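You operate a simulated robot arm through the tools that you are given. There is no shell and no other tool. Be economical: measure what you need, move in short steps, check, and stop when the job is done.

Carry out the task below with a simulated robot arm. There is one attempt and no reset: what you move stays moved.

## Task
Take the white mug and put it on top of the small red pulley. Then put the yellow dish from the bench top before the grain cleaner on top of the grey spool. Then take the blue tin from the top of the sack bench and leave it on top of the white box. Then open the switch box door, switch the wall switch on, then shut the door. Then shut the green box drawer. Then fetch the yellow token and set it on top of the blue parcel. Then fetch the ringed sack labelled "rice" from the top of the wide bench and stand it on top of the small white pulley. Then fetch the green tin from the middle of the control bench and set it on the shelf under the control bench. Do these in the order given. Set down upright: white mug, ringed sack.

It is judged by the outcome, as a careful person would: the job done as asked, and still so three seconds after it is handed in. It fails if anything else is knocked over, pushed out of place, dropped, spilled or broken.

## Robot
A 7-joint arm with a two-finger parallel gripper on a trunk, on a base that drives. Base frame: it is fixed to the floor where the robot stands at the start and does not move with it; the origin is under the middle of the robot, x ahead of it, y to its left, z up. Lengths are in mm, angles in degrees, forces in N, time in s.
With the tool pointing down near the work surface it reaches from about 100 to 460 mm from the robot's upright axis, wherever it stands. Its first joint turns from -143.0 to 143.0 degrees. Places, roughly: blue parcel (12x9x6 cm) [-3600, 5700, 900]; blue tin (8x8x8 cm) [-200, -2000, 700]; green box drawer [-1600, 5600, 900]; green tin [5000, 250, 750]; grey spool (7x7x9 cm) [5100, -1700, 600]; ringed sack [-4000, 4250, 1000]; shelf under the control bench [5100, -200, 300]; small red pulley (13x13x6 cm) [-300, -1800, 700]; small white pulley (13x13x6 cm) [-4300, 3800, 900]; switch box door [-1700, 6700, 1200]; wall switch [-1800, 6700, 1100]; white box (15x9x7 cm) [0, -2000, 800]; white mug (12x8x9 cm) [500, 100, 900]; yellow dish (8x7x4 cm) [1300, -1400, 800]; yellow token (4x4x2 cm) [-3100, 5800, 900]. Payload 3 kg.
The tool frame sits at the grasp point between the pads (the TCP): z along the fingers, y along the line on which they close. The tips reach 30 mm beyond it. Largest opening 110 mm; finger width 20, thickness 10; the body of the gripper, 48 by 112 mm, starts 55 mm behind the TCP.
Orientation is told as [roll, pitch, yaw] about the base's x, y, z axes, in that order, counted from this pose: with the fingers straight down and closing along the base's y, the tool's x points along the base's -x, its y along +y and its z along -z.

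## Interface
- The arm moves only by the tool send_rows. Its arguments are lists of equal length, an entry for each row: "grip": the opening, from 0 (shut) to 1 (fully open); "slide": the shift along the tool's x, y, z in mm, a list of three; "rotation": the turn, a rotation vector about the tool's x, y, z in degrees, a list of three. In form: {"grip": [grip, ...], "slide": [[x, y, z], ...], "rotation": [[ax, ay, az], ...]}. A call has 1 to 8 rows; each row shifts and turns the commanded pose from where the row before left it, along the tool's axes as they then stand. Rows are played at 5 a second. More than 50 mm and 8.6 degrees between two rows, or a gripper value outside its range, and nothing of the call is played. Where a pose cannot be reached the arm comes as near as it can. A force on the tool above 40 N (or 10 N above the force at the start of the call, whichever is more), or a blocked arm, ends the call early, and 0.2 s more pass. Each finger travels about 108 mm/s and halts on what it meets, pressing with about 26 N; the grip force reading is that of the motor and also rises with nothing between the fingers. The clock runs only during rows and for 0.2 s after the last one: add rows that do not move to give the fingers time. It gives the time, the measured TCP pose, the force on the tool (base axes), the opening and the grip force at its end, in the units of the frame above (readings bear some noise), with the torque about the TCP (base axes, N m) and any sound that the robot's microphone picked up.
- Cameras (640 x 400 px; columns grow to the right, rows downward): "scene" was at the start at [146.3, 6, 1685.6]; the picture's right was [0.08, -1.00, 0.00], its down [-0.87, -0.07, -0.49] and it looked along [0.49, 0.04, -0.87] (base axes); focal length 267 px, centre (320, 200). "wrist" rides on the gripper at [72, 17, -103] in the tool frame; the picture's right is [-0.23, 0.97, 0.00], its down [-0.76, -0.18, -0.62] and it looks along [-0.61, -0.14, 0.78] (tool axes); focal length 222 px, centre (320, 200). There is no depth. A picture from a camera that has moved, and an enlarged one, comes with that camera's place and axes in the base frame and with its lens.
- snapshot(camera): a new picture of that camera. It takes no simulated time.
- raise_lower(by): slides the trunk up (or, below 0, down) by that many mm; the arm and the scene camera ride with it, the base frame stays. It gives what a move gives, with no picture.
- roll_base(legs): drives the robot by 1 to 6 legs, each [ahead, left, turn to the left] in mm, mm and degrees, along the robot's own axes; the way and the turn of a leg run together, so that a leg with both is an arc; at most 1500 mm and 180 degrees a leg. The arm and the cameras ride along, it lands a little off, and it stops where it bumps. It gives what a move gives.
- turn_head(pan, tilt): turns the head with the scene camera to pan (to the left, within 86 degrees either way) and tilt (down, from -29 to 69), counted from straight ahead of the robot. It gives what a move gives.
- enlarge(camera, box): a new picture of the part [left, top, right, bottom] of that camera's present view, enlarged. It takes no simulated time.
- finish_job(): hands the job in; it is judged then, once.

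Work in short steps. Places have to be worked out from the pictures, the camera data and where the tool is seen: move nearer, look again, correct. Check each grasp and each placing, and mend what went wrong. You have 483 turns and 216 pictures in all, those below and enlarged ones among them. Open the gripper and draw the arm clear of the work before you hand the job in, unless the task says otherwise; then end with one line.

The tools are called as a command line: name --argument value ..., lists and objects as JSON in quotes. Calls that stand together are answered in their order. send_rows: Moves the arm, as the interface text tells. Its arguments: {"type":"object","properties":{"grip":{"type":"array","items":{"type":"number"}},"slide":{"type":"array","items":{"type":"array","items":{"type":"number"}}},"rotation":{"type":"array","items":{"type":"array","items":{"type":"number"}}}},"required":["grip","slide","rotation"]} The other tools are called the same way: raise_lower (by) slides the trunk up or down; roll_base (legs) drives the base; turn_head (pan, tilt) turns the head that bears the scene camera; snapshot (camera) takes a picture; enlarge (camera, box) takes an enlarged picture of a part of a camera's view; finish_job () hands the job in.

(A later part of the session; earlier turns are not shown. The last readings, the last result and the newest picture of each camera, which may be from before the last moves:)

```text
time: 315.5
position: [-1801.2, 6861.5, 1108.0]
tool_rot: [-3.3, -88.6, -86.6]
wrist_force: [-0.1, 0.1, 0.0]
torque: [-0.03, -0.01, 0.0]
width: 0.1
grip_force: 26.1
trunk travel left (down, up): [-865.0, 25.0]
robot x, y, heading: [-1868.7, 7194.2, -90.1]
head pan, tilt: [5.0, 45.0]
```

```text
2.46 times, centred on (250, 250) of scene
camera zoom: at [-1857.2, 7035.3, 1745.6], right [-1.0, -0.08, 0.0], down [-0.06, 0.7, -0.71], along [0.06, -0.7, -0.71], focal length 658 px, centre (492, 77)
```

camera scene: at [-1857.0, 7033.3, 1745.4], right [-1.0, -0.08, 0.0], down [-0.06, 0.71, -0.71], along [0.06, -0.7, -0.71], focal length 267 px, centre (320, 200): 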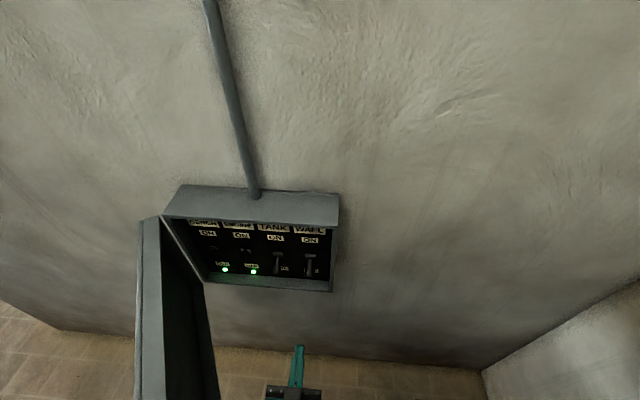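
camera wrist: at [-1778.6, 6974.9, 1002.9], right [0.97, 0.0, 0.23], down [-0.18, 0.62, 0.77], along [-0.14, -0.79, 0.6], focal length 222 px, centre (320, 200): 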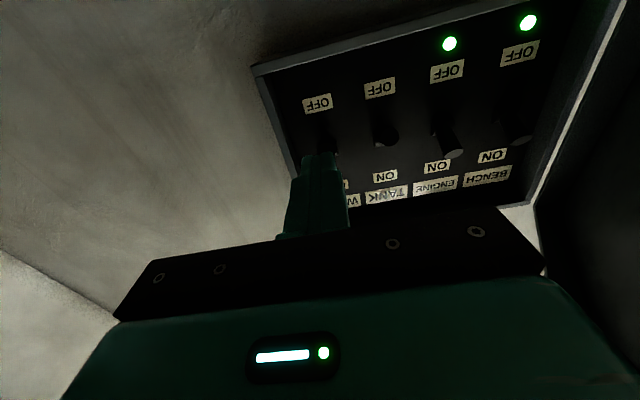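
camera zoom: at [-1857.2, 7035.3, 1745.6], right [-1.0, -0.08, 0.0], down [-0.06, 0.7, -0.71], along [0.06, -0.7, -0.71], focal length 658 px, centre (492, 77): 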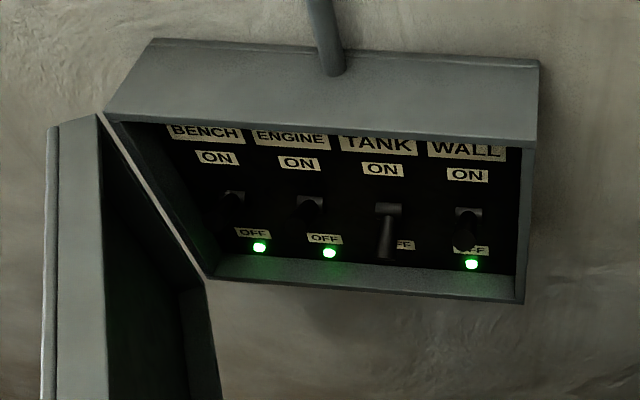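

WALL lamp is green – switch on. Now back out north and move east of the open door to push it shut.

roll_base --legs '[[-290, 10, 0], [0, 270, 0]]'

snapshot --camera "scene"

snapshot --camera "wrist"

```text
time: 319.0
position: [-1522.2, 7150.9, 1106.7]
tool_rot: [-5.9, -88.7, -83.6]
wrist_force: [0.6, -0.3, -0.1]
torque: [-0.02, -0.03, -0.04]
width: 0.0
grip_force: 26.2
trunk travel left (down, up): [-865.0, 25.0]
robot x, y, heading: [-1587.6, 7481.9, -89.8]
head pan, tilt: [5.0, 45.0]
```

```text
88 pictures are left
camera scene: at [-1577.8, 7324.9, 1745.6], right [-1.0, -0.09, 0.0], down [-0.06, 0.7, -0.71], along [0.06, -0.7, -0.71], focal length 267 px, centre (320, 200)
```

scene: 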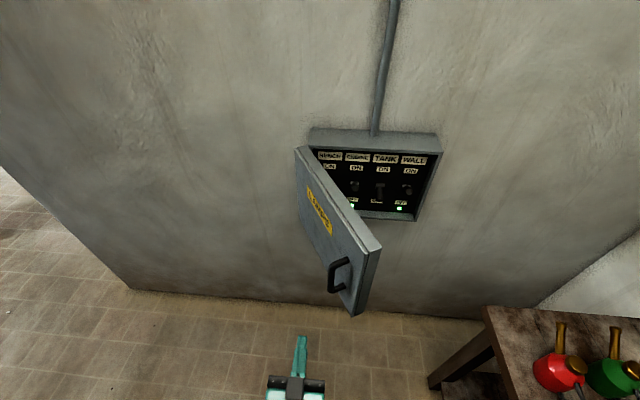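

```text
87 pictures are left
camera wrist: at [-1506.2, 7257.3, 1037.6], right [0.97, 0.0, 0.22], down [-0.18, 0.6, 0.78], along [-0.13, -0.8, 0.59], focal length 222 px, centre (320, 200)
```

wrist: 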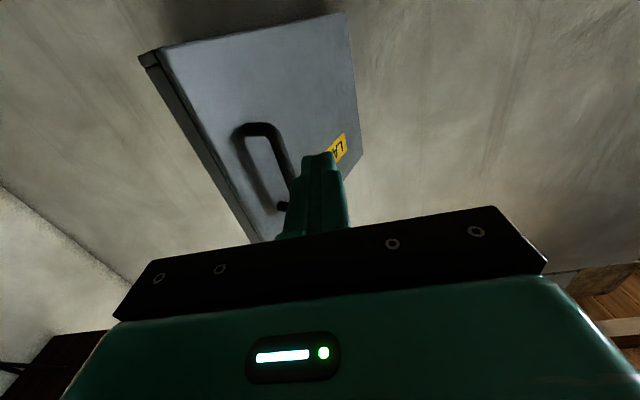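

Shift base right 150, then arm left 135 and forward, to place the finger east of the door's outer face.

roll_base --legs '[[0, -150, 0]]'

send_rows --grip '[0, 0, 0, 0, 0, 0, 0, 0]' --slide '[[0, 45, 0], [0, 45, 0], [0, 45, 0], [0, 0, 40], [0, 0, 42], [0, 0, 42], [0, 0, 42], [0, 0, 0]]' --rotation '[[0, 0, 0], [0, 0, 0], [0, 0, 0], [0, 0, 0], [0, 0, 0], [0, 0, 0], [0, 0, 0], [0, 0, 0]]'

snapshot --camera "scene"

```text
time: 320.4
position: [-1675.1, 7150.0, 1108.0]
tool_rot: [-1.0, -88.7, -88.5]
wrist_force: [-0.6, 0.8, 0.2]
torque: [-0.03, -0.01, 0.02]
width: 0.0
grip_force: 25.8
trunk travel left (down, up): [-865.0, 25.0]
robot x, y, heading: [-1735.0, 7484.0, -89.6]
head pan, tilt: [5.0, 45.0]
```

```text
time: 322.2
position: [-1536.3, 6988.3, 1100.2]
tool_rot: [-3.7, -88.8, -85.8]
wrist_force: [-0.6, 0.2, -0.2]
torque: [0.01, 0.01, 0.01]
width: 0.0
grip_force: 25.4
trunk travel left (down, up): [-865.0, 25.0]
robot x, y, heading: [-1733.9, 7485.6, -89.9]
head pan, tilt: [5.0, 45.0]
```

```text
86 pictures are left
camera scene: at [-1730.4, 7325.0, 1745.7], right [-1.0, -0.09, 0.0], down [-0.06, 0.7, -0.71], along [0.06, -0.7, -0.71], focal length 267 px, centre (320, 200)
```

scene: 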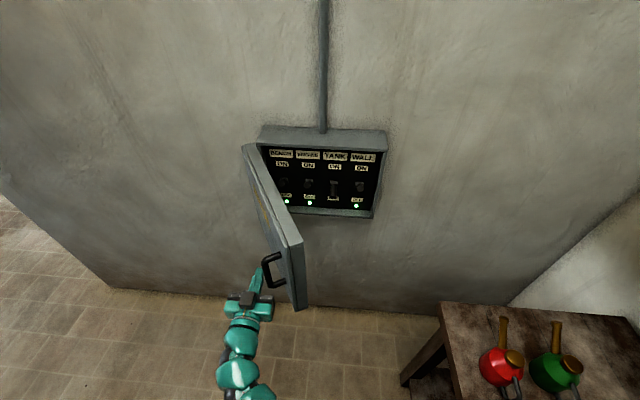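

Finger is beside the handle on the outer side. Push along the closing arc (west and south).

send_rows --grip '[0, 0, 0, 0, 0, 0, 0, 0]' --slide '[[0, -8, 3], [0, -8, 4], [0, -8, 4], [0, -8, 4.5], [0, -8, 5], [0, -7.5, 5], [0, -7.5, 5.5], [0, -7.5, 5.5]]' --rotation '[[0, 0, 0], [0, 0, 0], [0, 0, 0], [0, 0, 0], [0, 0, 0], [0, 0, 0], [0, 0, 0], [0, 0, 0]]'

send_rows --grip '[0, 0, 0, 0, 0, 0, 0, 0]' --slide '[[0, -7, 6], [0, -7, 6], [0, -7, 6], [0, -6.5, 6.5], [0, -6.5, 6.5], [0, -6.5, 7], [0, -6, 7], [0, -6, 7]]' --rotation '[[0, 0, 0], [0, 0, 0], [0, 0, 0], [0, 0, 0], [0, 0, 0], [0, 0, 0], [0, 0, 0], [0, 0, 0]]'

snapshot --camera "scene"

```text
time: 324.0
position: [-1600.6, 6948.9, 1103.4]
tool_rot: [-3.2, -88.6, -86.5]
wrist_force: [-1.8, 2.3, -0.3]
torque: [-0.09, -0.02, 0.04]
width: 0.1
grip_force: 25.8
trunk travel left (down, up): [-865.0, 25.0]
robot x, y, heading: [-1735.6, 7486.9, -89.7]
head pan, tilt: [5.0, 45.0]
```

```text
time: 325.8
position: [-1652.3, 6894.9, 1102.1]
tool_rot: [-4.2, -88.5, -85.4]
wrist_force: [-0.6, 0.2, -0.4]
torque: [0.01, -0.01, 0.0]
width: 0.1
grip_force: 25.9
trunk travel left (down, up): [-865.0, 25.0]
robot x, y, heading: [-1738.1, 7485.7, -89.9]
head pan, tilt: [5.0, 45.0]
```

```text
85 pictures are left
camera scene: at [-1730.1, 7324.2, 1745.6], right [-1.0, -0.09, 0.0], down [-0.06, 0.7, -0.71], along [0.06, -0.7, -0.71], focal length 267 px, centre (320, 200)
```

scene: 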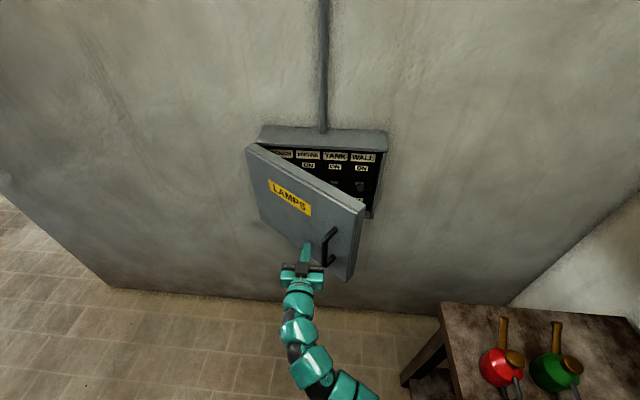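

Door is ~30° now. Continue pushing mostly south.

send_rows --grip '[0, 0, 0, 0, 0, 0, 0, 0]' --slide '[[0, -4, 9], [0, -4, 9], [0, -3, 9], [0, -3, 9], [0, -3, 9], [0, -2, 9], [0, -2, 9], [0, -2, 9]]' --rotation '[[0, 0, 0], [0, 0, 0], [0, 0, 0], [0, 0, 0], [0, 0, 0], [0, 0, 0], [0, 0, 0], [0, 0, 0]]'

send_rows --grip '[0, 0, 0, 0, 0, 0, 0, 0]' --slide '[[0, -1, 9], [0, -1, 9], [0, 0, 9], [0, 0, 9], [0, 0, 9], [0, 0, 9], [0, 0, 9], [0, 0, 9]]' --rotation '[[0, 0, 0], [0, 0, 0], [0, 0, 0], [0, 0, 0], [0, 0, 0], [0, 0, 0], [0, 0, 0], [0, 0, 0]]'

```text
time: 327.6
position: [-1673.7, 6822.8, 1100.2]
tool_rot: [-4.2, -88.7, -85.2]
wrist_force: [-0.8, -0.2, -0.8]
torque: [0.0, 0.02, -0.02]
width: 0.0
grip_force: 26.1
trunk travel left (down, up): [-865.0, 25.0]
robot x, y, heading: [-1737.4, 7483.2, -89.8]
head pan, tilt: [5.0, 45.0]
```

```text
time: 329.4
position: [-1674.5, 6754.5, 1099.6]
tool_rot: [-2.7, -88.8, -86.7]
wrist_force: [-1.6, 10.3, 1.4]
torque: [-0.14, -0.09, -0.11]
width: 0.0
grip_force: 26.0
trunk travel left (down, up): [-865.0, 25.0]
robot x, y, heading: [-1738.0, 7484.9, -90.0]
head pan, tilt: [5.0, 45.0]
```

Continue pressing until it stops.

send_rows --grip '[0, 0, 0, 0, 0, 0, 0]' --slide '[[0, 0, 5], [0, 0, 5], [0, 0, 5], [0, 0, 4], [0, 0, 4], [0, 0, 4], [0, 0, 0]]' --rotation '[[0, 0, 0], [0, 0, 0], [0, 0, 0], [0, 0, 0], [0, 0, 0], [0, 0, 0], [0, 0, 0]]'

snapshot --camera "scene"

```text
time: 329.9
position: [-1674.8, 6753.6, 1100.1]
tool_rot: [-3.5, -88.7, -86.0]
wrist_force: [-4.2, 31.8, 8.1]
torque: [-0.51, 0.19, -0.21]
width: 0.3
grip_force: 26.3
trunk travel left (down, up): [-865.0, 25.0]
robot x, y, heading: [-1737.7, 7484.1, -89.9]
head pan, tilt: [5.0, 45.0]
stopped in row 2: the force on the tool passed its limit at 46 N (the readings are from after the stop); the commanded pose is now the measured one
```

```text
84 pictures are left
camera scene: at [-1731.8, 7332.4, 1746.5], right [-1.0, -0.09, 0.0], down [-0.06, 0.7, -0.71], along [0.06, -0.71, -0.7], focal length 267 px, centre (320, 200)
```

scene: 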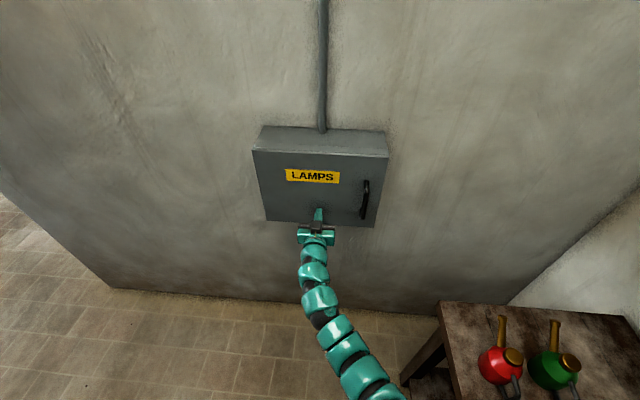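

Door is shut. Retreat, verify closed with a zoom.

send_rows --grip '[0, 0, 0, 0, 0, 0]' --slide '[[0, 0, -20], [0, 0, -40], [0, 0, -45], [0, 0, -45], [0, 0, -45], [0, 0, 0]]' --rotation '[[0, 0, 0], [0, 0, 0], [0, 0, 0], [0, 0, 0], [0, 0, 0], [0, 0, 0]]'

enlarge --camera "scene" --box '[230, 110, 410, 250]'

```text
time: 331.2
position: [-1677.0, 6942.2, 1104.4]
tool_rot: [-3.2, -88.4, -86.3]
wrist_force: [-1.0, 0.2, 0.9]
torque: [0.01, -0.02, -0.01]
width: 0.0
grip_force: 26.0
trunk travel left (down, up): [-865.0, 25.0]
robot x, y, heading: [-1737.1, 7485.4, -89.9]
head pan, tilt: [5.0, 45.0]
```

```text
2.86 times, centred on (320, 180) of scene
camera zoom: at [-1729.7, 7324.4, 1745.6], right [-1.0, -0.09, 0.0], down [-0.06, 0.7, -0.71], along [0.06, -0.7, -0.71], focal length 763 px, centre (320, 257)
```

zoom: 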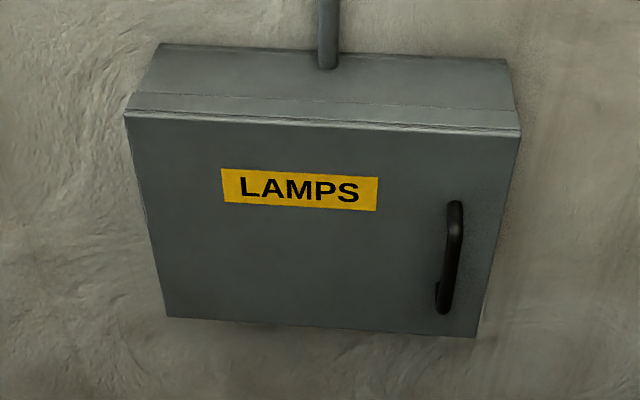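

Door fully shut. Return the tool to vertical and retract.

send_rows --grip '[0.3, 0.5, 0.5, 0.5, 0.5, 0.5, 0.5, 0.5]' --slide '[[0, 0, 0], [0, 0, 0], [0, 0, 0], [0, 0, 0], [0, 0, 0], [0, 0, 0], [0, 0, 0], [0, 0, 0]]' --rotation '[[0, 8.5, 0], [0, 8.5, 0], [0, 8.5, 0], [0, 8.5, 0], [0, 8.5, 0], [0, 8.5, 0], [0, 8.5, 0], [0, 8.5, 0]]'

send_rows --grip '[0.5, 0.5, 0.5, 0.5, 0.5, 0.5, 0.5]' --slide '[[0, 0, 0], [0, 0, 0], [0, 0, 25], [40, 0, 25], [40, 0, 25], [40, 0, 25], [20, 0, 0]]' --rotation '[[0, 8.5, 0], [0, 8.5, 0], [0, 3, 0], [0, 0, 0], [0, 0, 0], [0, 0, 0], [0, 0, 0]]'

roll_base --legs '[[0, 0, 90], [0, -350, 0], [1150, 0, 0], [1150, 0, 0]]'

```text
time: 333.1
position: [-1675.8, 6943.0, 1101.6]
tool_rot: [-0.1, -20.4, -89.4]
wrist_force: [-0.5, -1.2, -1.4]
torque: [0.01, 0.01, -0.03]
width: 55.0
grip_force: 0.0
trunk travel left (down, up): [-865.0, 25.0]
robot x, y, heading: [-1736.9, 7485.9, -89.7]
head pan, tilt: [5.0, 45.0]
```

```text
time: 334.6
position: [-1681.4, 7085.0, 980.9]
tool_rot: [-0.1, -0.4, -89.3]
wrist_force: [-0.1, -0.1, -0.5]
torque: [-0.02, -0.02, 0.0]
width: 54.8
grip_force: 0.0
out of reach, approached as far as the arm can: row 2
trunk travel left (down, up): [-865.0, 25.0]
robot x, y, heading: [-1738.9, 7487.8, -89.6]
head pan, tilt: [5.0, 45.0]
```

```text
time: 351.7
position: [971.8, 7198.2, 981.4]
tool_rot: [-0.2, -0.4, 1.1]
wrist_force: [0.2, 0.6, 0.0]
torque: [-0.01, 0.02, -0.01]
width: 55.0
grip_force: 0.1
trunk travel left (down, up): [-865.0, 25.0]
robot x, y, heading: [570.5, 7141.1, 0.4]
head pan, tilt: [5.0, 45.0]
```

Strafe south past the wall end, turn north, then strafe west to the bench with the green box.

roll_base --legs '[[0, -1100, -0.4], [0, -1090, 0], [0, 0, 90], [0, 1050, 0], [0, 1050, 0]]'

turn_head --pan 0 --tilt 35

snapshot --camera "scene"

```text
time: 376.2
position: [-1576.7, 5332.1, 981.1]
tool_rot: [-0.1, -0.4, 92.3]
wrist_force: [-0.9, -1.0, 0.0]
torque: [0.03, 0.0, 0.01]
width: 55.1
grip_force: 0.0
trunk travel left (down, up): [-865.0, 25.0]
robot x, y, heading: [-1509.2, 4934.0, 91.8]
head pan, tilt: [5.0, 45.0]
```

```text
time: 376.9
position: [-1577.9, 5332.0, 981.1]
tool_rot: [-0.1, -0.4, 92.4]
wrist_force: [0.6, 0.4, -1.2]
torque: [-0.01, 0.03, 0.0]
width: 55.0
grip_force: 0.0
trunk travel left (down, up): [-865.0, 25.0]
robot x, y, heading: [-1508.6, 4933.7, 92.0]
head pan, tilt: [0.0, 35.0]
```

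```text
82 pictures are left
camera scene: at [-1513.2, 5101.4, 1760.4], right [1.0, 0.03, 0.0], down [0.02, -0.57, -0.82], along [-0.03, 0.82, -0.57], focal length 267 px, centre (320, 200)
```

scene: 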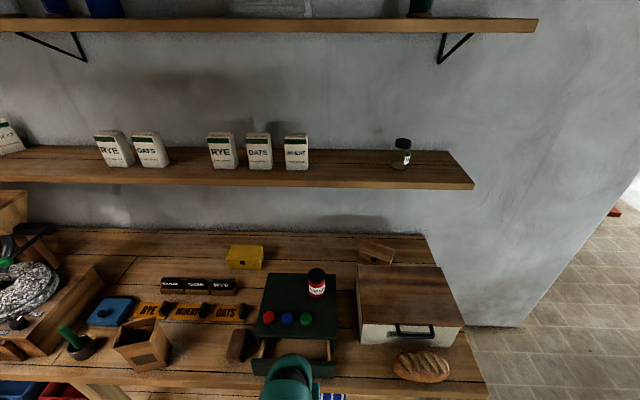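

The green box has its drawer pulled out toward us. Zoom.

enlarge --camera "scene" --box '[220, 260, 380, 400]'

snapshot --camera "wrist"

```text
2.86 times, centred on (300, 330) of scene
camera zoom: at [-1513.2, 5101.4, 1760.4], right [1.0, 0.03, 0.0], down [0.02, -0.57, -0.82], along [-0.03, 0.82, -0.57], focal length 763 px, centre (377, -171)
```

zoom: 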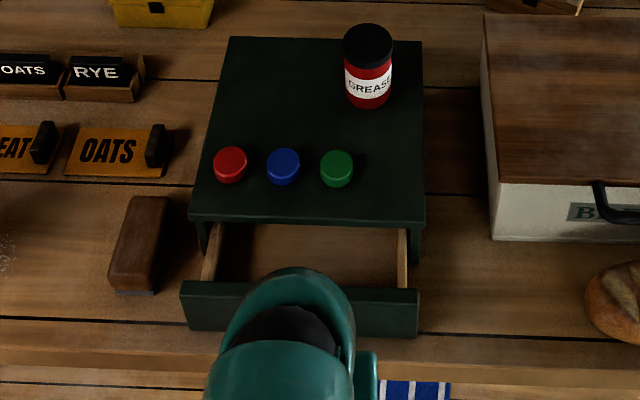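

```text
80 pictures are left
camera wrist: at [-1590.8, 5259.8, 1083.6], right [-0.98, 0.19, 0.0], down [0.15, 0.76, 0.63], along [0.12, 0.62, -0.78], focal length 222 px, centre (320, 200)
```

wrist: 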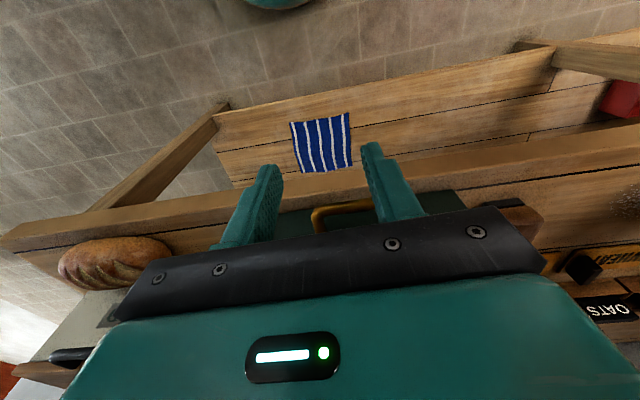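

Drawer front is ~75 mm out, brass handle at ≈(-1590,5422,~905). Lower the fingers just in front of the handle.

send_rows --grip '[0.36, 0.36, 0.36, 0.36, 0.36]' --slide '[[-25, 12, 20], [-20, 0, 20], [0, 0, 20], [0, 0, 6], [0, 0, 0]]' --rotation '[[0, 0, -2.2], [0, 0, 0], [0, 0, 0], [0, 0, 0], [0, 0, 0]]'

snapshot --camera "wrist"

```text
time: 378.1
position: [-1591.1, 5377.0, 916.1]
tool_rot: [-0.2, -0.5, 94.7]
wrist_force: [-0.2, 1.6, 0.6]
torque: [0.01, -0.01, -0.03]
width: 39.7
grip_force: 0.2
trunk travel left (down, up): [-865.0, 25.0]
robot x, y, heading: [-1506.7, 4935.8, 92.0]
head pan, tilt: [0.0, 35.0]
```

```text
79 pictures are left
camera wrist: at [-1602.0, 5304.4, 1018.5], right [-0.99, 0.15, 0.0], down [0.12, 0.77, 0.63], along [0.09, 0.62, -0.78], focal length 222 px, centre (320, 200)
```

wrist: 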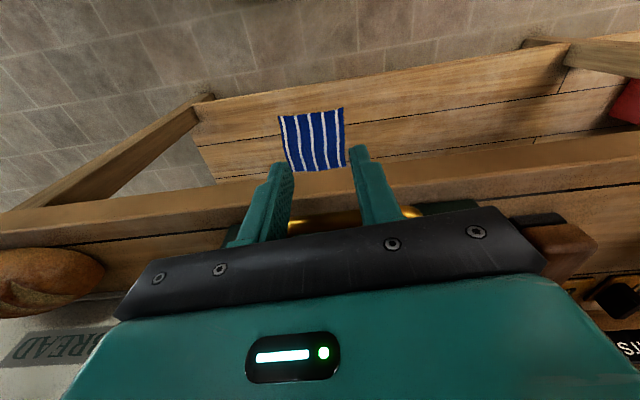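

Handle centre is nearer x≈-1606; correct yaw and x, then push slowly.

send_rows --grip '[0.36, 0.36, 0.36, 0.36, 0.36, 0.36, 0.36, 0.36]' --slide '[[0, 13, 0], [-15, 0, 0], [-8, 0, 0], [-8, 0, 0], [-8, 0, 0], [-8, 0, 0], [-8, 0, 0], [-8, 0, 0]]' --rotation '[[0, 0, 4.6], [0, 0, 0], [0, 0, 0], [0, 0, 0], [0, 0, 0], [0, 0, 0], [0, 0, 0], [0, 0, 0]]'

snapshot --camera "scene"

```text
time: 379.9
position: [-1604.7, 5438.0, 915.6]
tool_rot: [-0.1, -0.3, 90.0]
wrist_force: [0.1, 0.4, -0.6]
torque: [0.02, -0.01, -0.02]
width: 39.4
grip_force: 0.0
trunk travel left (down, up): [-865.0, 25.0]
robot x, y, heading: [-1509.9, 4935.2, 92.0]
head pan, tilt: [0.0, 35.0]
```

```text
78 pictures are left
camera scene: at [-1513.3, 5101.9, 1760.4], right [1.0, 0.03, 0.0], down [0.02, -0.57, -0.82], along [-0.03, 0.82, -0.57], focal length 267 px, centre (320, 200)
```

scene: 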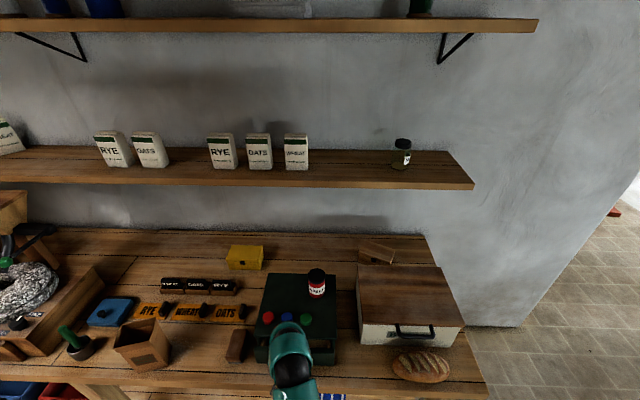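

It's moving in freely. Keep pushing until resistance.

send_rows --grip '[0.36, 0.36, 0.36, 0.36, 0.36, 0.36]' --slide '[[-7, 0, 0], [-7, 0, 0], [-6, 0, 0], [-6, 0, 0], [-5, 0, 0], [0, 0, 0]]' --rotation '[[0, 0, 0], [0, 0, 0], [0, 0, 0], [0, 0, 0], [0, 0, 0], [0, 0, 0]]'

enlarge --camera "scene" --box '[220, 260, 380, 400]'

```text
time: 381.3
position: [-1605.9, 5462.6, 915.1]
tool_rot: [-0.2, 0.0, 90.2]
wrist_force: [2.4, -39.6, -9.3]
torque: [-0.71, 0.03, 0.82]
width: 38.3
grip_force: 0.1
trunk travel left (down, up): [-865.0, 25.0]
robot x, y, heading: [-1509.3, 4929.8, 91.9]
head pan, tilt: [0.0, 35.0]
```

```text
2.86 times, centred on (300, 330) of scene
camera zoom: at [-1513.0, 5096.0, 1760.7], right [1.0, 0.03, 0.0], down [0.02, -0.57, -0.82], along [-0.03, 0.82, -0.57], focal length 763 px, centre (377, -171)
```

zoom: 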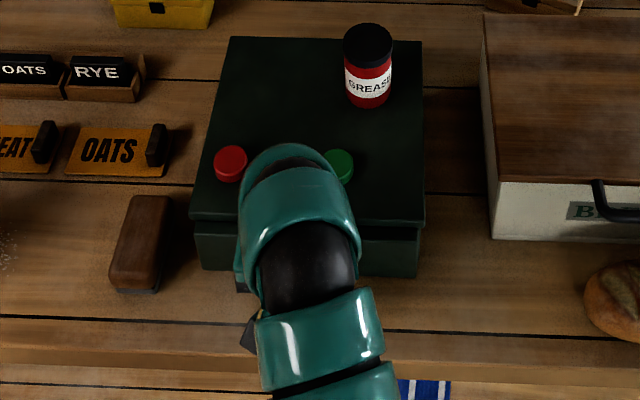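

Drawer is shut, box in place. Back off, raise, and move west along the bench to the token.

send_rows --grip '[0.36, 0.36, 0.36, 0.36, 0.36, 0.36]' --slide '[[10, 0, 0], [30, 0, 0], [40, 0, 0], [20, 0, -30], [0, 0, -40], [0, 0, -40]]' --rotation '[[0, 0, 0], [0, 0, 0], [0, 0, 0], [0, 0, 0], [0, 0, 0], [0, 0, 0]]'

roll_base --legs '[[-60, 0, -1.9], [0, 1350, 0]]'

turn_head --pan 10 --tilt 40

snapshot --camera "scene"

```text
time: 382.7
position: [-1602.5, 5367.2, 1026.6]
tool_rot: [-0.1, -0.4, 89.9]
wrist_force: [0.0, -0.6, 0.3]
torque: [0.01, -0.01, 0.02]
width: 39.5
grip_force: 0.0
trunk travel left (down, up): [-865.0, 25.0]
robot x, y, heading: [-1509.2, 4934.2, 92.1]
head pan, tilt: [0.0, 35.0]
```

```text
time: 390.1
position: [-2946.2, 5308.6, 1026.2]
tool_rot: [-0.2, -0.4, 88.2]
wrist_force: [-0.3, 0.1, -0.5]
torque: [0.02, -0.02, 0.0]
width: 39.8
grip_force: 0.1
trunk travel left (down, up): [-865.0, 25.0]
robot x, y, heading: [-2863.9, 4875.3, 90.1]
head pan, tilt: [0.0, 35.0]
```

```text
time: 390.8
position: [-2945.6, 5308.3, 1025.5]
tool_rot: [-0.1, -0.3, 88.3]
wrist_force: [-0.6, -0.3, 0.0]
torque: [0.03, 0.0, -0.02]
width: 39.4
grip_force: 0.0
trunk travel left (down, up): [-865.0, 25.0]
robot x, y, heading: [-2864.9, 4874.8, 90.0]
head pan, tilt: [10.0, 40.0]
```

```text
76 pictures are left
camera scene: at [-2878.7, 5035.1, 1752.9], right [0.98, 0.18, 0.0], down [0.11, -0.63, -0.77], along [-0.13, 0.75, -0.64], focal length 267 px, centre (320, 200)
```

scene: 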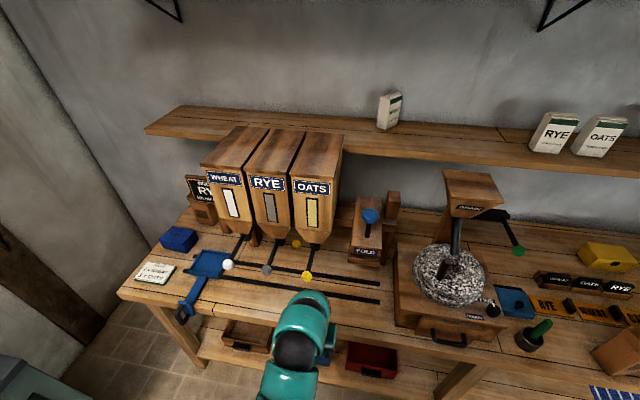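

Zoom in around the yellow items and the blue parcel.

enlarge --camera "scene" --box '[110, 170, 360, 310]'

```text
2.56 times, centred on (235, 240) of scene
camera zoom: at [-2878.7, 5035.1, 1752.9], right [0.98, 0.18, 0.0], down [0.11, -0.63, -0.77], along [-0.13, 0.75, -0.64], focal length 684 px, centre (538, 98)
```

zoom: 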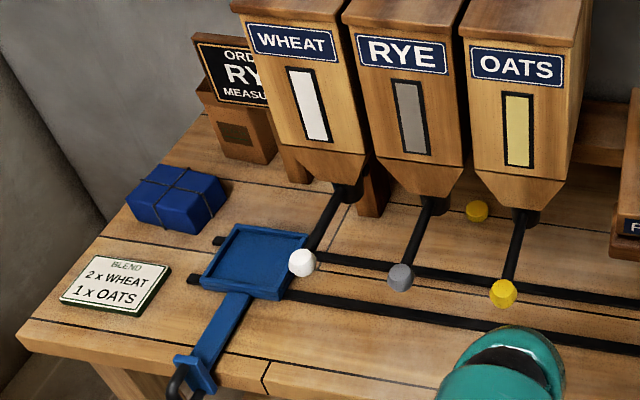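

Token sits at ≈(-3108,5760) behind/between the RYE and OATS spout rods, under the hoppers. I move the arm in front of it and tilt the tool 45° to view the space with the wrist camera.

roll_base --legs '[[0, 160, 0]]'

send_rows --grip '[0.6, 0.6, 0.6, 0.6, 0.6, 0.6, 0.6]' --slide '[[0, 0, 0], [0, 0, 0], [0, 0, 0], [0, 0, 0], [0, 0, 0], [0, 0, 0], [0, 0, 0]]' --rotation '[[0, -7.5, 0], [0, -7.5, 0], [0, -7.5, 0], [0, -7.5, 0], [0, -7.5, 0], [0, -7.5, 0], [0, 0, 0]]'

snapshot --camera "wrist"

```text
time: 392.2
position: [-3104.8, 5307.6, 1025.9]
tool_rot: [0.0, -0.4, 88.2]
wrist_force: [-0.7, 0.0, -0.3]
torque: [0.0, -0.07, -0.03]
width: 39.6
grip_force: 0.0
trunk travel left (down, up): [-865.0, 25.0]
robot x, y, heading: [-3022.8, 4875.6, 90.0]
head pan, tilt: [10.0, 40.0]
```

```text
time: 393.8
position: [-3103.3, 5306.9, 1026.7]
tool_rot: [-0.2, -45.4, 88.2]
wrist_force: [-0.6, -0.2, 0.8]
torque: [0.0, -0.02, 0.0]
width: 66.2
grip_force: 0.0
trunk travel left (down, up): [-865.0, 25.0]
robot x, y, heading: [-3023.0, 4869.5, 90.0]
head pan, tilt: [10.0, 40.0]
```

```text
74 pictures are left
camera wrist: at [-3124.7, 5185.6, 1046.6], right [-0.97, 0.19, 0.16], down [0.18, 0.09, 0.98], along [0.17, 0.98, -0.12], focal length 222 px, centre (320, 200)
```

wrist: 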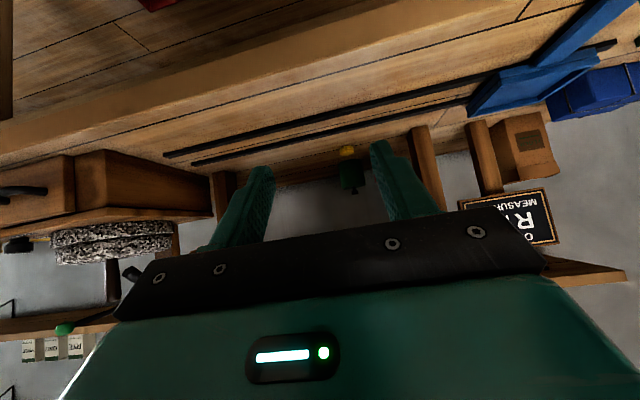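

Enlarge this side view.

enlarge --camera "wrist" --box '[200, 90, 500, 240]'

```text
2.13 times, centred on (350, 165) of wrist
camera zoom: at [-3124.7, 5185.6, 1046.6], right [-0.97, 0.19, 0.16], down [0.18, 0.09, 0.98], along [0.17, 0.98, -0.12], focal length 474 px, centre (256, 275)
```

zoom: 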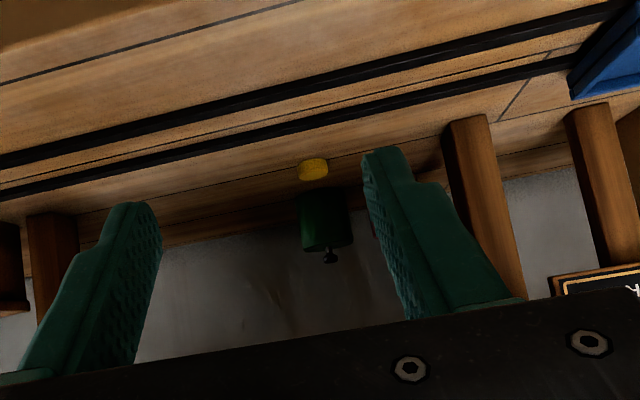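

Token triangulates to (-3113,5772,855), bench z≈845; the knobs/hoppers are higher than I assumed. Take another scene zoom from the shifted position to locate the hopper spouts.

enlarge --camera "scene" --box '[180, 140, 430, 300]'

```text
2.50 times, centred on (305, 220) of scene
camera zoom: at [-3036.8, 5034.7, 1752.9], right [0.98, 0.18, 0.0], down [0.11, -0.63, -0.77], along [-0.14, 0.75, -0.64], focal length 668 px, centre (358, 150)
```

zoom: 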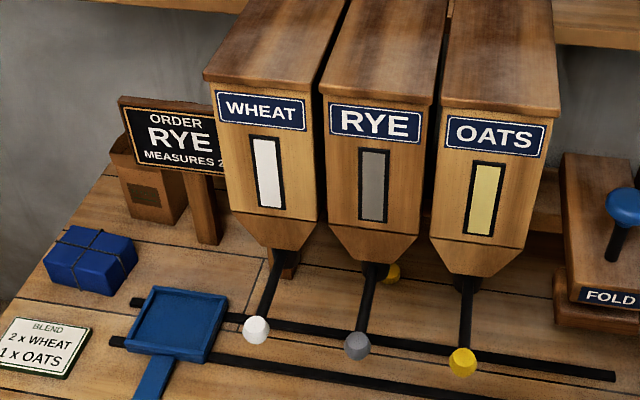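

Knobs/rods are at z≈1090 and hoppers above, so I must slide in low under them with the camera on top. Test rolling the tool 180° about its axis here in free air.

send_rows --grip '[0.5, 0.5, 0.5, 0.5, 0.5, 0.5, 0.5, 0.5]' --slide '[[0, 0, 0], [0, 0, 0], [0, 0, 0], [0, 0, 0], [0, 0, 0], [0, 0, 0], [0, 0, 0], [0, 0, 0]]' --rotation '[[0, 0, 8.5], [0, 0, 8.5], [0, 0, 8.5], [0, 0, 8.5], [0, 0, 8.5], [0, 0, 8.5], [0, 0, 8.5], [0, 0, 8.5]]'

send_rows --grip '[0.5, 0.5, 0.5, 0.5, 0.5, 0.5, 0.5, 0.5]' --slide '[[0, 0, 0], [0, 0, 0], [0, 0, 0], [0, 0, 0], [0, 0, 0], [0, 0, 0], [0, 0, 0], [0, 0, 0]]' --rotation '[[0, 0, 8.5], [0, 0, 8.5], [0, 0, 8.5], [0, 0, 8.5], [0, 0, 8.5], [0, 0, 8.5], [0, 0, 8.5], [0, 0, 8.5]]'

```text
time: 395.6
position: [-3104.5, 5308.1, 1026.3]
tool_rot: [43.2, -15.4, 13.9]
wrist_force: [0.3, 0.8, 0.2]
torque: [0.0, 0.0, -0.03]
width: 54.9
grip_force: 0.1
trunk travel left (down, up): [-865.0, 25.0]
robot x, y, heading: [-3025.1, 4874.1, 90.3]
head pan, tilt: [10.0, 40.0]
```

```text
time: 397.4
position: [-3103.7, 5307.8, 1026.2]
tool_rot: [35.2, 31.0, -37.9]
wrist_force: [0.3, 0.5, -0.7]
torque: [0.01, -0.02, 0.01]
width: 55.0
grip_force: 0.1
trunk travel left (down, up): [-865.0, 25.0]
robot x, y, heading: [-3016.6, 4868.2, 90.1]
head pan, tilt: [10.0, 40.0]
```

No limit so far (136°). Finish the remaining 44°.

send_rows --grip '[0.5, 0.5, 0.5, 0.5, 0.5, 0.5]' --slide '[[0, 0, 0], [0, 0, 0], [0, 0, 0], [0, 0, 0], [0, 0, 0], [0, 0, 0]]' --rotation '[[0, 0, 8.5], [0, 0, 8.5], [0, 0, 8.5], [0, 0, 8.5], [0, 0, 8.5], [0, 0, 1.5]]'

snapshot --camera "wrist"

```text
time: 398.8
position: [-3104.0, 5308.0, 1026.7]
tool_rot: [23.7, 39.8, -57.1]
wrist_force: [1.3, 0.2, -0.1]
torque: [-0.01, -0.01, -0.01]
width: 55.1
grip_force: 0.1
out of reach, approached as far as the arm can: row 3, 4, 5
trunk travel left (down, up): [-865.0, 25.0]
robot x, y, heading: [-3022.1, 4865.5, 90.0]
head pan, tilt: [10.0, 40.0]
```

```text
71 pictures are left
camera wrist: at [-3121.1, 5287.3, 1150.5], right [0.98, 0.13, 0.15], down [0.14, -0.98, -0.1], along [0.14, 0.12, -0.98], focal length 222 px, centre (320, 200)
```

wrist: 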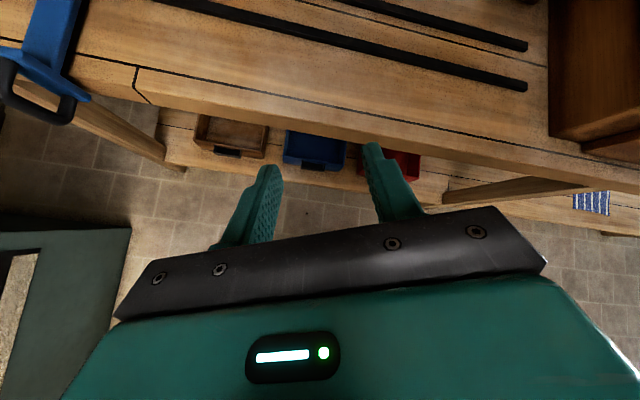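

Limit ~20° short of a full roll. Tilt to 70° (about world x) and then try the remaining roll.

send_rows --grip '[0.5, 0.5, 0.5, 0.5, 0.5, 0.5, 0.5]' --slide '[[0, 0, 0], [0, 0, 0], [0, 0, 0], [0, 0, 0], [0, 0, 0], [0, 0, 0], [0, 0, 0]]' --rotation '[[-3.5, 7.5, 0.2], [-3.5, 7.5, 0.2], [-3.5, 7.5, 0.2], [0, 0, 7], [0, 0, 7], [0, 0, 5], [0, 0, 0]]'

snapshot --camera "wrist"

```text
time: 400.4
position: [-3085.0, 5355.4, 1059.3]
tool_rot: [35.4, 50.9, -49.0]
wrist_force: [0.3, 0.2, 0.2]
torque: [0.01, -0.01, 0.01]
width: 55.4
grip_force: 0.2
out of reach, approached as far as the arm can: row 1, 2, 3, 4, 5, 6
trunk travel left (down, up): [-865.0, 25.0]
robot x, y, heading: [-3020.0, 4871.3, 90.1]
head pan, tilt: [10.0, 40.0]
```

```text
70 pictures are left
camera wrist: at [-3102.1, 5307.0, 1175.0], right [0.98, 0.08, 0.18], down [0.14, -0.93, -0.34], along [0.14, 0.35, -0.92], focal length 222 px, centre (320, 200)
```

wrist: 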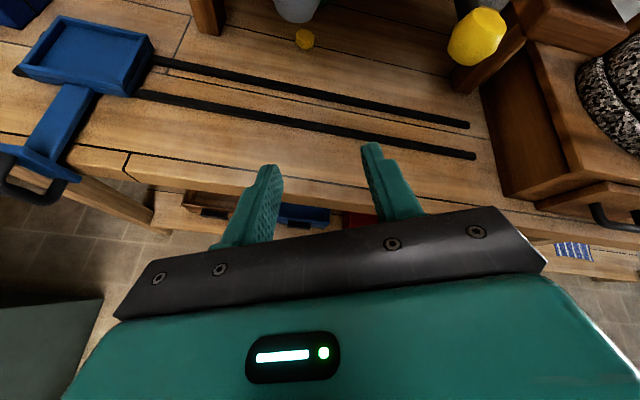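

Full roll isn't available. Alternative: come in low from the south-east (yaw ≈150°, tilt ≈52°) beneath/behind the OATS hopper, without rolling. First undo the roll.

roll_base --legs '[[-120, 0, 0]]'

send_rows --grip '[0.5, 0.5, 0.5, 0.5, 0.5, 0.5, 0.5, 0.5]' --slide '[[0, 0, 0], [0, 0, 0], [0, 0, 0], [0, 0, 0], [0, 0, 0], [0, 0, 0], [0, 0, 0], [0, 0, 0]]' --rotation '[[0, 0, -8.5], [0, 0, -8.5], [0, 0, -8.5], [0, 0, -8.5], [0, 0, -8.5], [0, 0, -8.5], [0, 0, -8.5], [0, 0, -8.5]]'

send_rows --grip '[0.5, 0.5, 0.5, 0.5, 0.5, 0.5, 0.5, 0.5]' --slide '[[0, 0, 0], [0, 0, 0], [0, 0, 0], [0, 0, 0], [0, 0, 0], [0, 0, 0], [0, 0, 0], [0, 0, 0]]' --rotation '[[0, 0, -8.5], [0, 0, -8.5], [0, 0, -8.5], [0, 0, -8.5], [0, 0, -8.5], [0, 0, -8.5], [0, 0, -8.5], [0, 0, -8.5]]'

send_rows --grip '[0.5, 0.5, 0.5, 0.5]' --slide '[[0, 0, 0], [0, 0, 0], [0, 0, 0], [0, 0, 0]]' --rotation '[[0, 0, -8], [0, 0, -8], [0, 0, -6], [0, 0, 0]]'

```text
time: 401.6
position: [-3085.9, 5236.9, 1060.5]
tool_rot: [35.5, 50.9, -48.8]
wrist_force: [0.1, -0.2, 0.5]
torque: [-0.02, -0.01, 0.01]
width: 55.0
grip_force: 0.1
trunk travel left (down, up): [-865.0, 25.0]
robot x, y, heading: [-3020.3, 4753.8, 90.4]
head pan, tilt: [10.0, 40.0]
```

```text
time: 403.4
position: [-3085.6, 5237.6, 1059.2]
tool_rot: [59.1, -2.8, 0.2]
wrist_force: [-1.0, 0.7, 0.3]
torque: [0.0, 0.0, 0.02]
width: 54.9
grip_force: 0.0
trunk travel left (down, up): [-865.0, 25.0]
robot x, y, heading: [-3020.4, 4751.6, 90.2]
head pan, tilt: [10.0, 40.0]
```

```text
time: 405.2
position: [-3086.9, 5237.8, 1059.4]
tool_rot: [28.2, -54.3, 55.3]
wrist_force: [1.0, -0.4, 0.2]
torque: [0.02, -0.02, 0.03]
width: 54.9
grip_force: 0.1
trunk travel left (down, up): [-865.0, 25.0]
robot x, y, heading: [-3021.2, 4750.3, 90.1]
head pan, tilt: [10.0, 40.0]
```

```text
time: 406.2
position: [-3086.1, 5237.8, 1060.1]
tool_rot: [-5.4, -58.9, 94.9]
wrist_force: [-0.5, -0.2, 0.6]
torque: [0.01, -0.01, 0.01]
width: 55.0
grip_force: 0.1
trunk travel left (down, up): [-865.0, 25.0]
robot x, y, heading: [-3019.9, 4752.5, 90.4]
head pan, tilt: [10.0, 40.0]
```

Fix residual roll, set tilt to 52°, and yaw the tool 45° left.

send_rows --grip '[0.6, 0.6, 0.6, 0.6, 0.6, 0.6, 0.6, 0.6]' --slide '[[0, 0, 0], [0, 0, 0], [0, 0, 0], [0, 0, 0], [0, 0, 0], [0, 0, 0], [0, 0, 0], [0, 0, 0]]' --rotation '[[0, 0, 3.5], [0, 7, 0], [-5.9, 0, -4.6], [-5.9, 0, -4.6], [-5.9, 0, -4.6], [-5.9, 0, -4.6], [-5.9, 0, -4.6], [-5.9, 0, -4.6]]'

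roll_base --legs '[[0, -170, 0], [0, 0, 14.8]]'

```text
time: 408.0
position: [-3052.1, 5245.7, 1022.6]
tool_rot: [0.2, -52.0, 133.2]
wrist_force: [0.5, 0.2, -0.3]
torque: [-0.04, 0.02, 0.0]
width: 65.8
grip_force: 0.1
out of reach, approached as far as the arm can: row 4, 5
trunk travel left (down, up): [-865.0, 25.0]
robot x, y, heading: [-3019.9, 4750.4, 90.6]
head pan, tilt: [10.0, 40.0]
```

```text
time: 410.4
position: [-3013.5, 5220.9, 1023.6]
tool_rot: [0.2, -52.4, 148.1]
wrist_force: [0.2, -0.6, 0.1]
torque: [0.02, -0.02, -0.04]
width: 66.2
grip_force: 0.0
trunk travel left (down, up): [-865.0, 25.0]
robot x, y, heading: [-2858.0, 4752.6, 105.3]
head pan, tilt: [10.0, 40.0]
```

Now shift the arm 60 mm east, then drive to (-2800,5140) keeping the tool east of the OATS knob.

send_rows --grip '[0.6, 0.6, 0.6]' --slide '[[15.5, -16, -20], [15.5, -16, -20], [0, 0, 0]]' --rotation '[[0, 0, 0], [0, 0, 0], [0, 0, 0]]'

roll_base --legs '[[0, -60, 0], [374, -100, 0]]'

snapshot --camera "wrist"

snapshot --camera "scene"

```text
time: 411.1
position: [-2952.5, 5222.5, 1013.9]
tool_rot: [0.4, -52.4, 148.1]
wrist_force: [0.2, -0.2, 0.6]
torque: [0.01, -0.04, -0.01]
width: 66.1
grip_force: 0.1
out of reach, approached as far as the arm can: row 2
trunk travel left (down, up): [-865.0, 25.0]
robot x, y, heading: [-2854.4, 4751.8, 105.0]
head pan, tilt: [10.0, 40.0]
```

```text
time: 413.7
position: [-2900.9, 5529.3, 1009.4]
tool_rot: [2.2, -51.4, 147.4]
wrist_force: [1.2, -2.2, 1.3]
torque: [0.18, -0.01, -0.17]
width: 65.9
grip_force: 0.1
trunk travel left (down, up): [-865.0, 25.0]
robot x, y, heading: [-2797.6, 5064.1, 105.7]
head pan, tilt: [10.0, 40.0]
stopped in leg 2: the force on the tool passed its limit at 160 N (the readings are from after the stop); the commanded pose is now the measured one
```

```text
69 pictures are left
camera wrist: at [-2800.7, 5451.8, 1016.9], right [-0.62, -0.76, 0.2], down [0.11, 0.17, 0.98], along [-0.78, 0.63, -0.02], focal length 222 px, centre (320, 200)
```

wrist: 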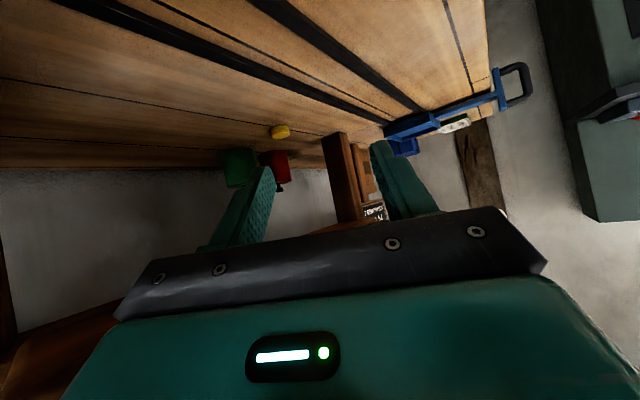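

```text
68 pictures are left
camera scene: at [-2857.0, 5222.7, 1753.0], right [0.9, 0.43, 0.0], down [0.28, -0.58, -0.77], along [-0.33, 0.69, -0.64], focal length 267 px, centre (320, 200)
```

scene: 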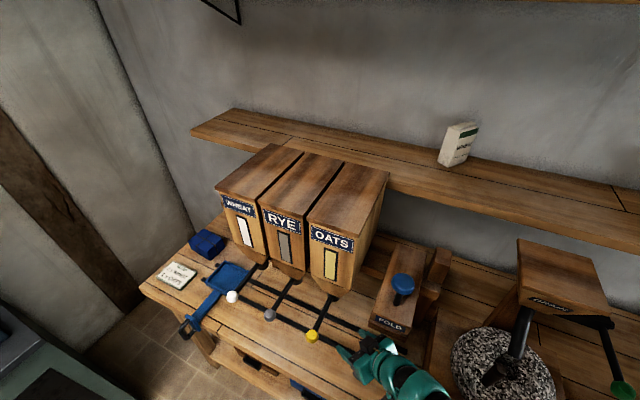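

I hit the underside of the FOLD press (it is at z≈1150, front y≈5540; it triangulates unchanged, so not displaced). All these fixtures are above z≈1080, so I'll withdraw, lower the trunk, and slide in low from the front with tilt ≈57°.

roll_base --legs '[[-300, 80, 0]]'

enlarge --camera "scene" --box '[200, 120, 520, 320]'

```text
time: 415.8
position: [-2895.9, 5219.0, 1008.8]
tool_rot: [2.1, -51.3, 147.3]
wrist_force: [0.4, -0.1, -0.4]
torque: [0.03, -0.03, -0.03]
width: 66.0
grip_force: 0.1
trunk travel left (down, up): [-865.0, 25.0]
robot x, y, heading: [-2796.7, 4761.6, 105.3]
head pan, tilt: [10.0, 40.0]
```

```text
2.00 times, centred on (360, 220) of scene
camera zoom: at [-2853.7, 4912.4, 1753.0], right [0.9, 0.43, 0.0], down [0.28, -0.58, -0.77], along [-0.33, 0.69, -0.64], focal length 534 px, centre (240, 160)
```

zoom: 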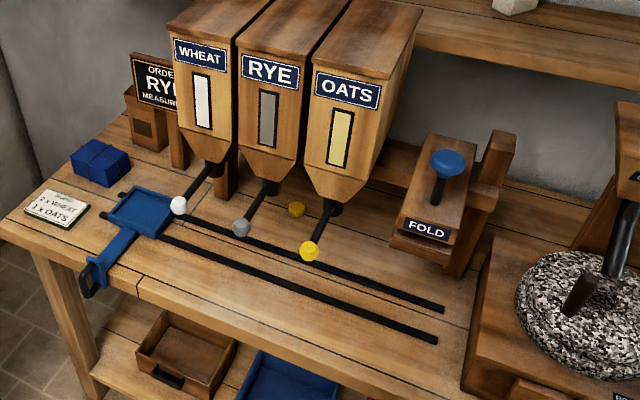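

All fixtures and the token look undisturbed. Turn back to heading 90°, lower the trunk, and reorient the tool (yaw ≈97°, tilt ≈57°).

roll_base --legs '[[0, 130, -15.3]]'

send_rows --grip '[0.55, 0.55, 0.55, 0.55, 0.55, 0.55, 0.55]' --slide '[[0, 0, 0], [0, 0, 0], [0, 0, 0], [0, 0, 0], [0, 0, 0], [0, 0, 0], [0, 0, 0]]' --rotation '[[5.5, 0, 4.4], [5.5, 0, 4.4], [5.5, 0, 4.4], [5.5, 0, 4.4], [5.5, 0, 4.4], [0, -6, 0], [0, 0, 0]]'

raise_lower --by -340

```text
time: 417.1
position: [-2899.1, 5212.9, 1008.9]
tool_rot: [2.2, -51.3, 131.8]
wrist_force: [-0.6, 0.2, 1.4]
torque: [-0.02, 0.0, -0.04]
width: 65.8
grip_force: 0.1
trunk travel left (down, up): [-865.0, 25.0]
robot x, y, heading: [-2928.6, 4742.0, 89.8]
head pan, tilt: [10.0, 40.0]
```

```text
time: 418.7
position: [-2899.9, 5208.7, 981.3]
tool_rot: [2.2, -56.6, 99.9]
wrist_force: [0.6, -0.1, 0.2]
torque: [0.01, -0.01, 0.0]
width: 60.4
grip_force: 0.0
out of reach, approached as far as the arm can: row 1, 2, 3
trunk travel left (down, up): [-865.0, 25.0]
robot x, y, heading: [-2920.2, 4741.0, 89.9]
head pan, tilt: [10.0, 40.0]
```

```text
time: 422.0
position: [-2901.4, 5208.6, 640.3]
tool_rot: [2.2, -56.7, 99.9]
wrist_force: [0.7, 0.1, 0.0]
torque: [0.0, 0.03, 0.03]
width: 60.5
grip_force: 0.1
trunk travel left (down, up): [-525.0, 365.0]
robot x, y, heading: [-2922.9, 4738.9, 89.9]
head pan, tilt: [10.0, 40.0]
```

Raise the TCP by arm to z≈905 with the trunk low.

send_rows --grip '[0.55, 0.55, 0.55, 0.55, 0.55, 0.55, 0.55]' --slide '[[-36.8, 0, -24.2], [-36.8, 0, -24.2], [-36.8, 0, -24.2], [-36.8, 0, -24.2], [-36.8, 0, -24.2], [-36.8, 0, -24.2], [0, 0, 0]]' --rotation '[[0, 0, 0], [0, 0, 0], [0, 0, 0], [0, 0, 0], [0, 0, 0], [0, 0, 0], [0, 0, 0]]'

snapshot --camera "wrist"

snapshot --camera "scene"

```text
time: 423.6
position: [-2920.7, 5235.6, 685.9]
tool_rot: [2.0, -56.7, 100.0]
wrist_force: [0.5, -0.1, -0.3]
torque: [0.03, 0.01, 0.01]
width: 60.5
grip_force: 0.0
out of reach, approached as far as the arm can: row 1, 2, 3, 4, 5, 6
trunk travel left (down, up): [-525.0, 365.0]
robot x, y, heading: [-2920.7, 4741.3, 89.9]
head pan, tilt: [10.0, 40.0]
```

```text
66 pictures are left
camera wrist: at [-2911.7, 5109.9, 682.8], right [-0.97, -0.08, 0.21], down [0.21, -0.06, 0.97], along [-0.06, 1.0, 0.08], focal length 222 px, centre (320, 200)
```

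wrist: 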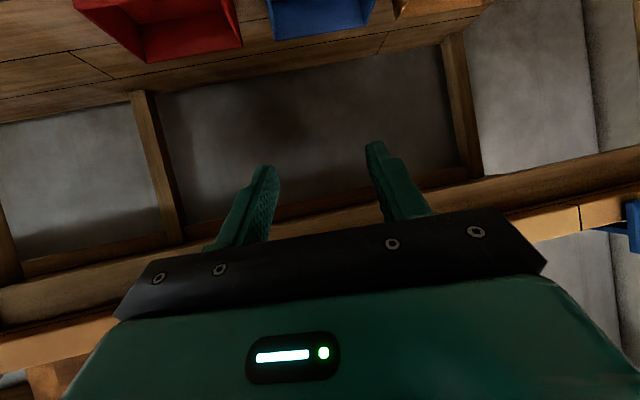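

```text
65 pictures are left
camera scene: at [-2938.8, 4906.4, 1412.9], right [0.99, 0.17, 0.0], down [0.11, -0.63, -0.77], along [-0.13, 0.75, -0.64], focal length 267 px, centre (320, 200)
```

scene: 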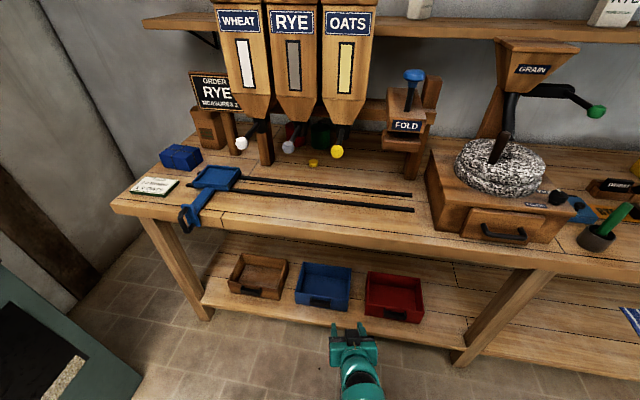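

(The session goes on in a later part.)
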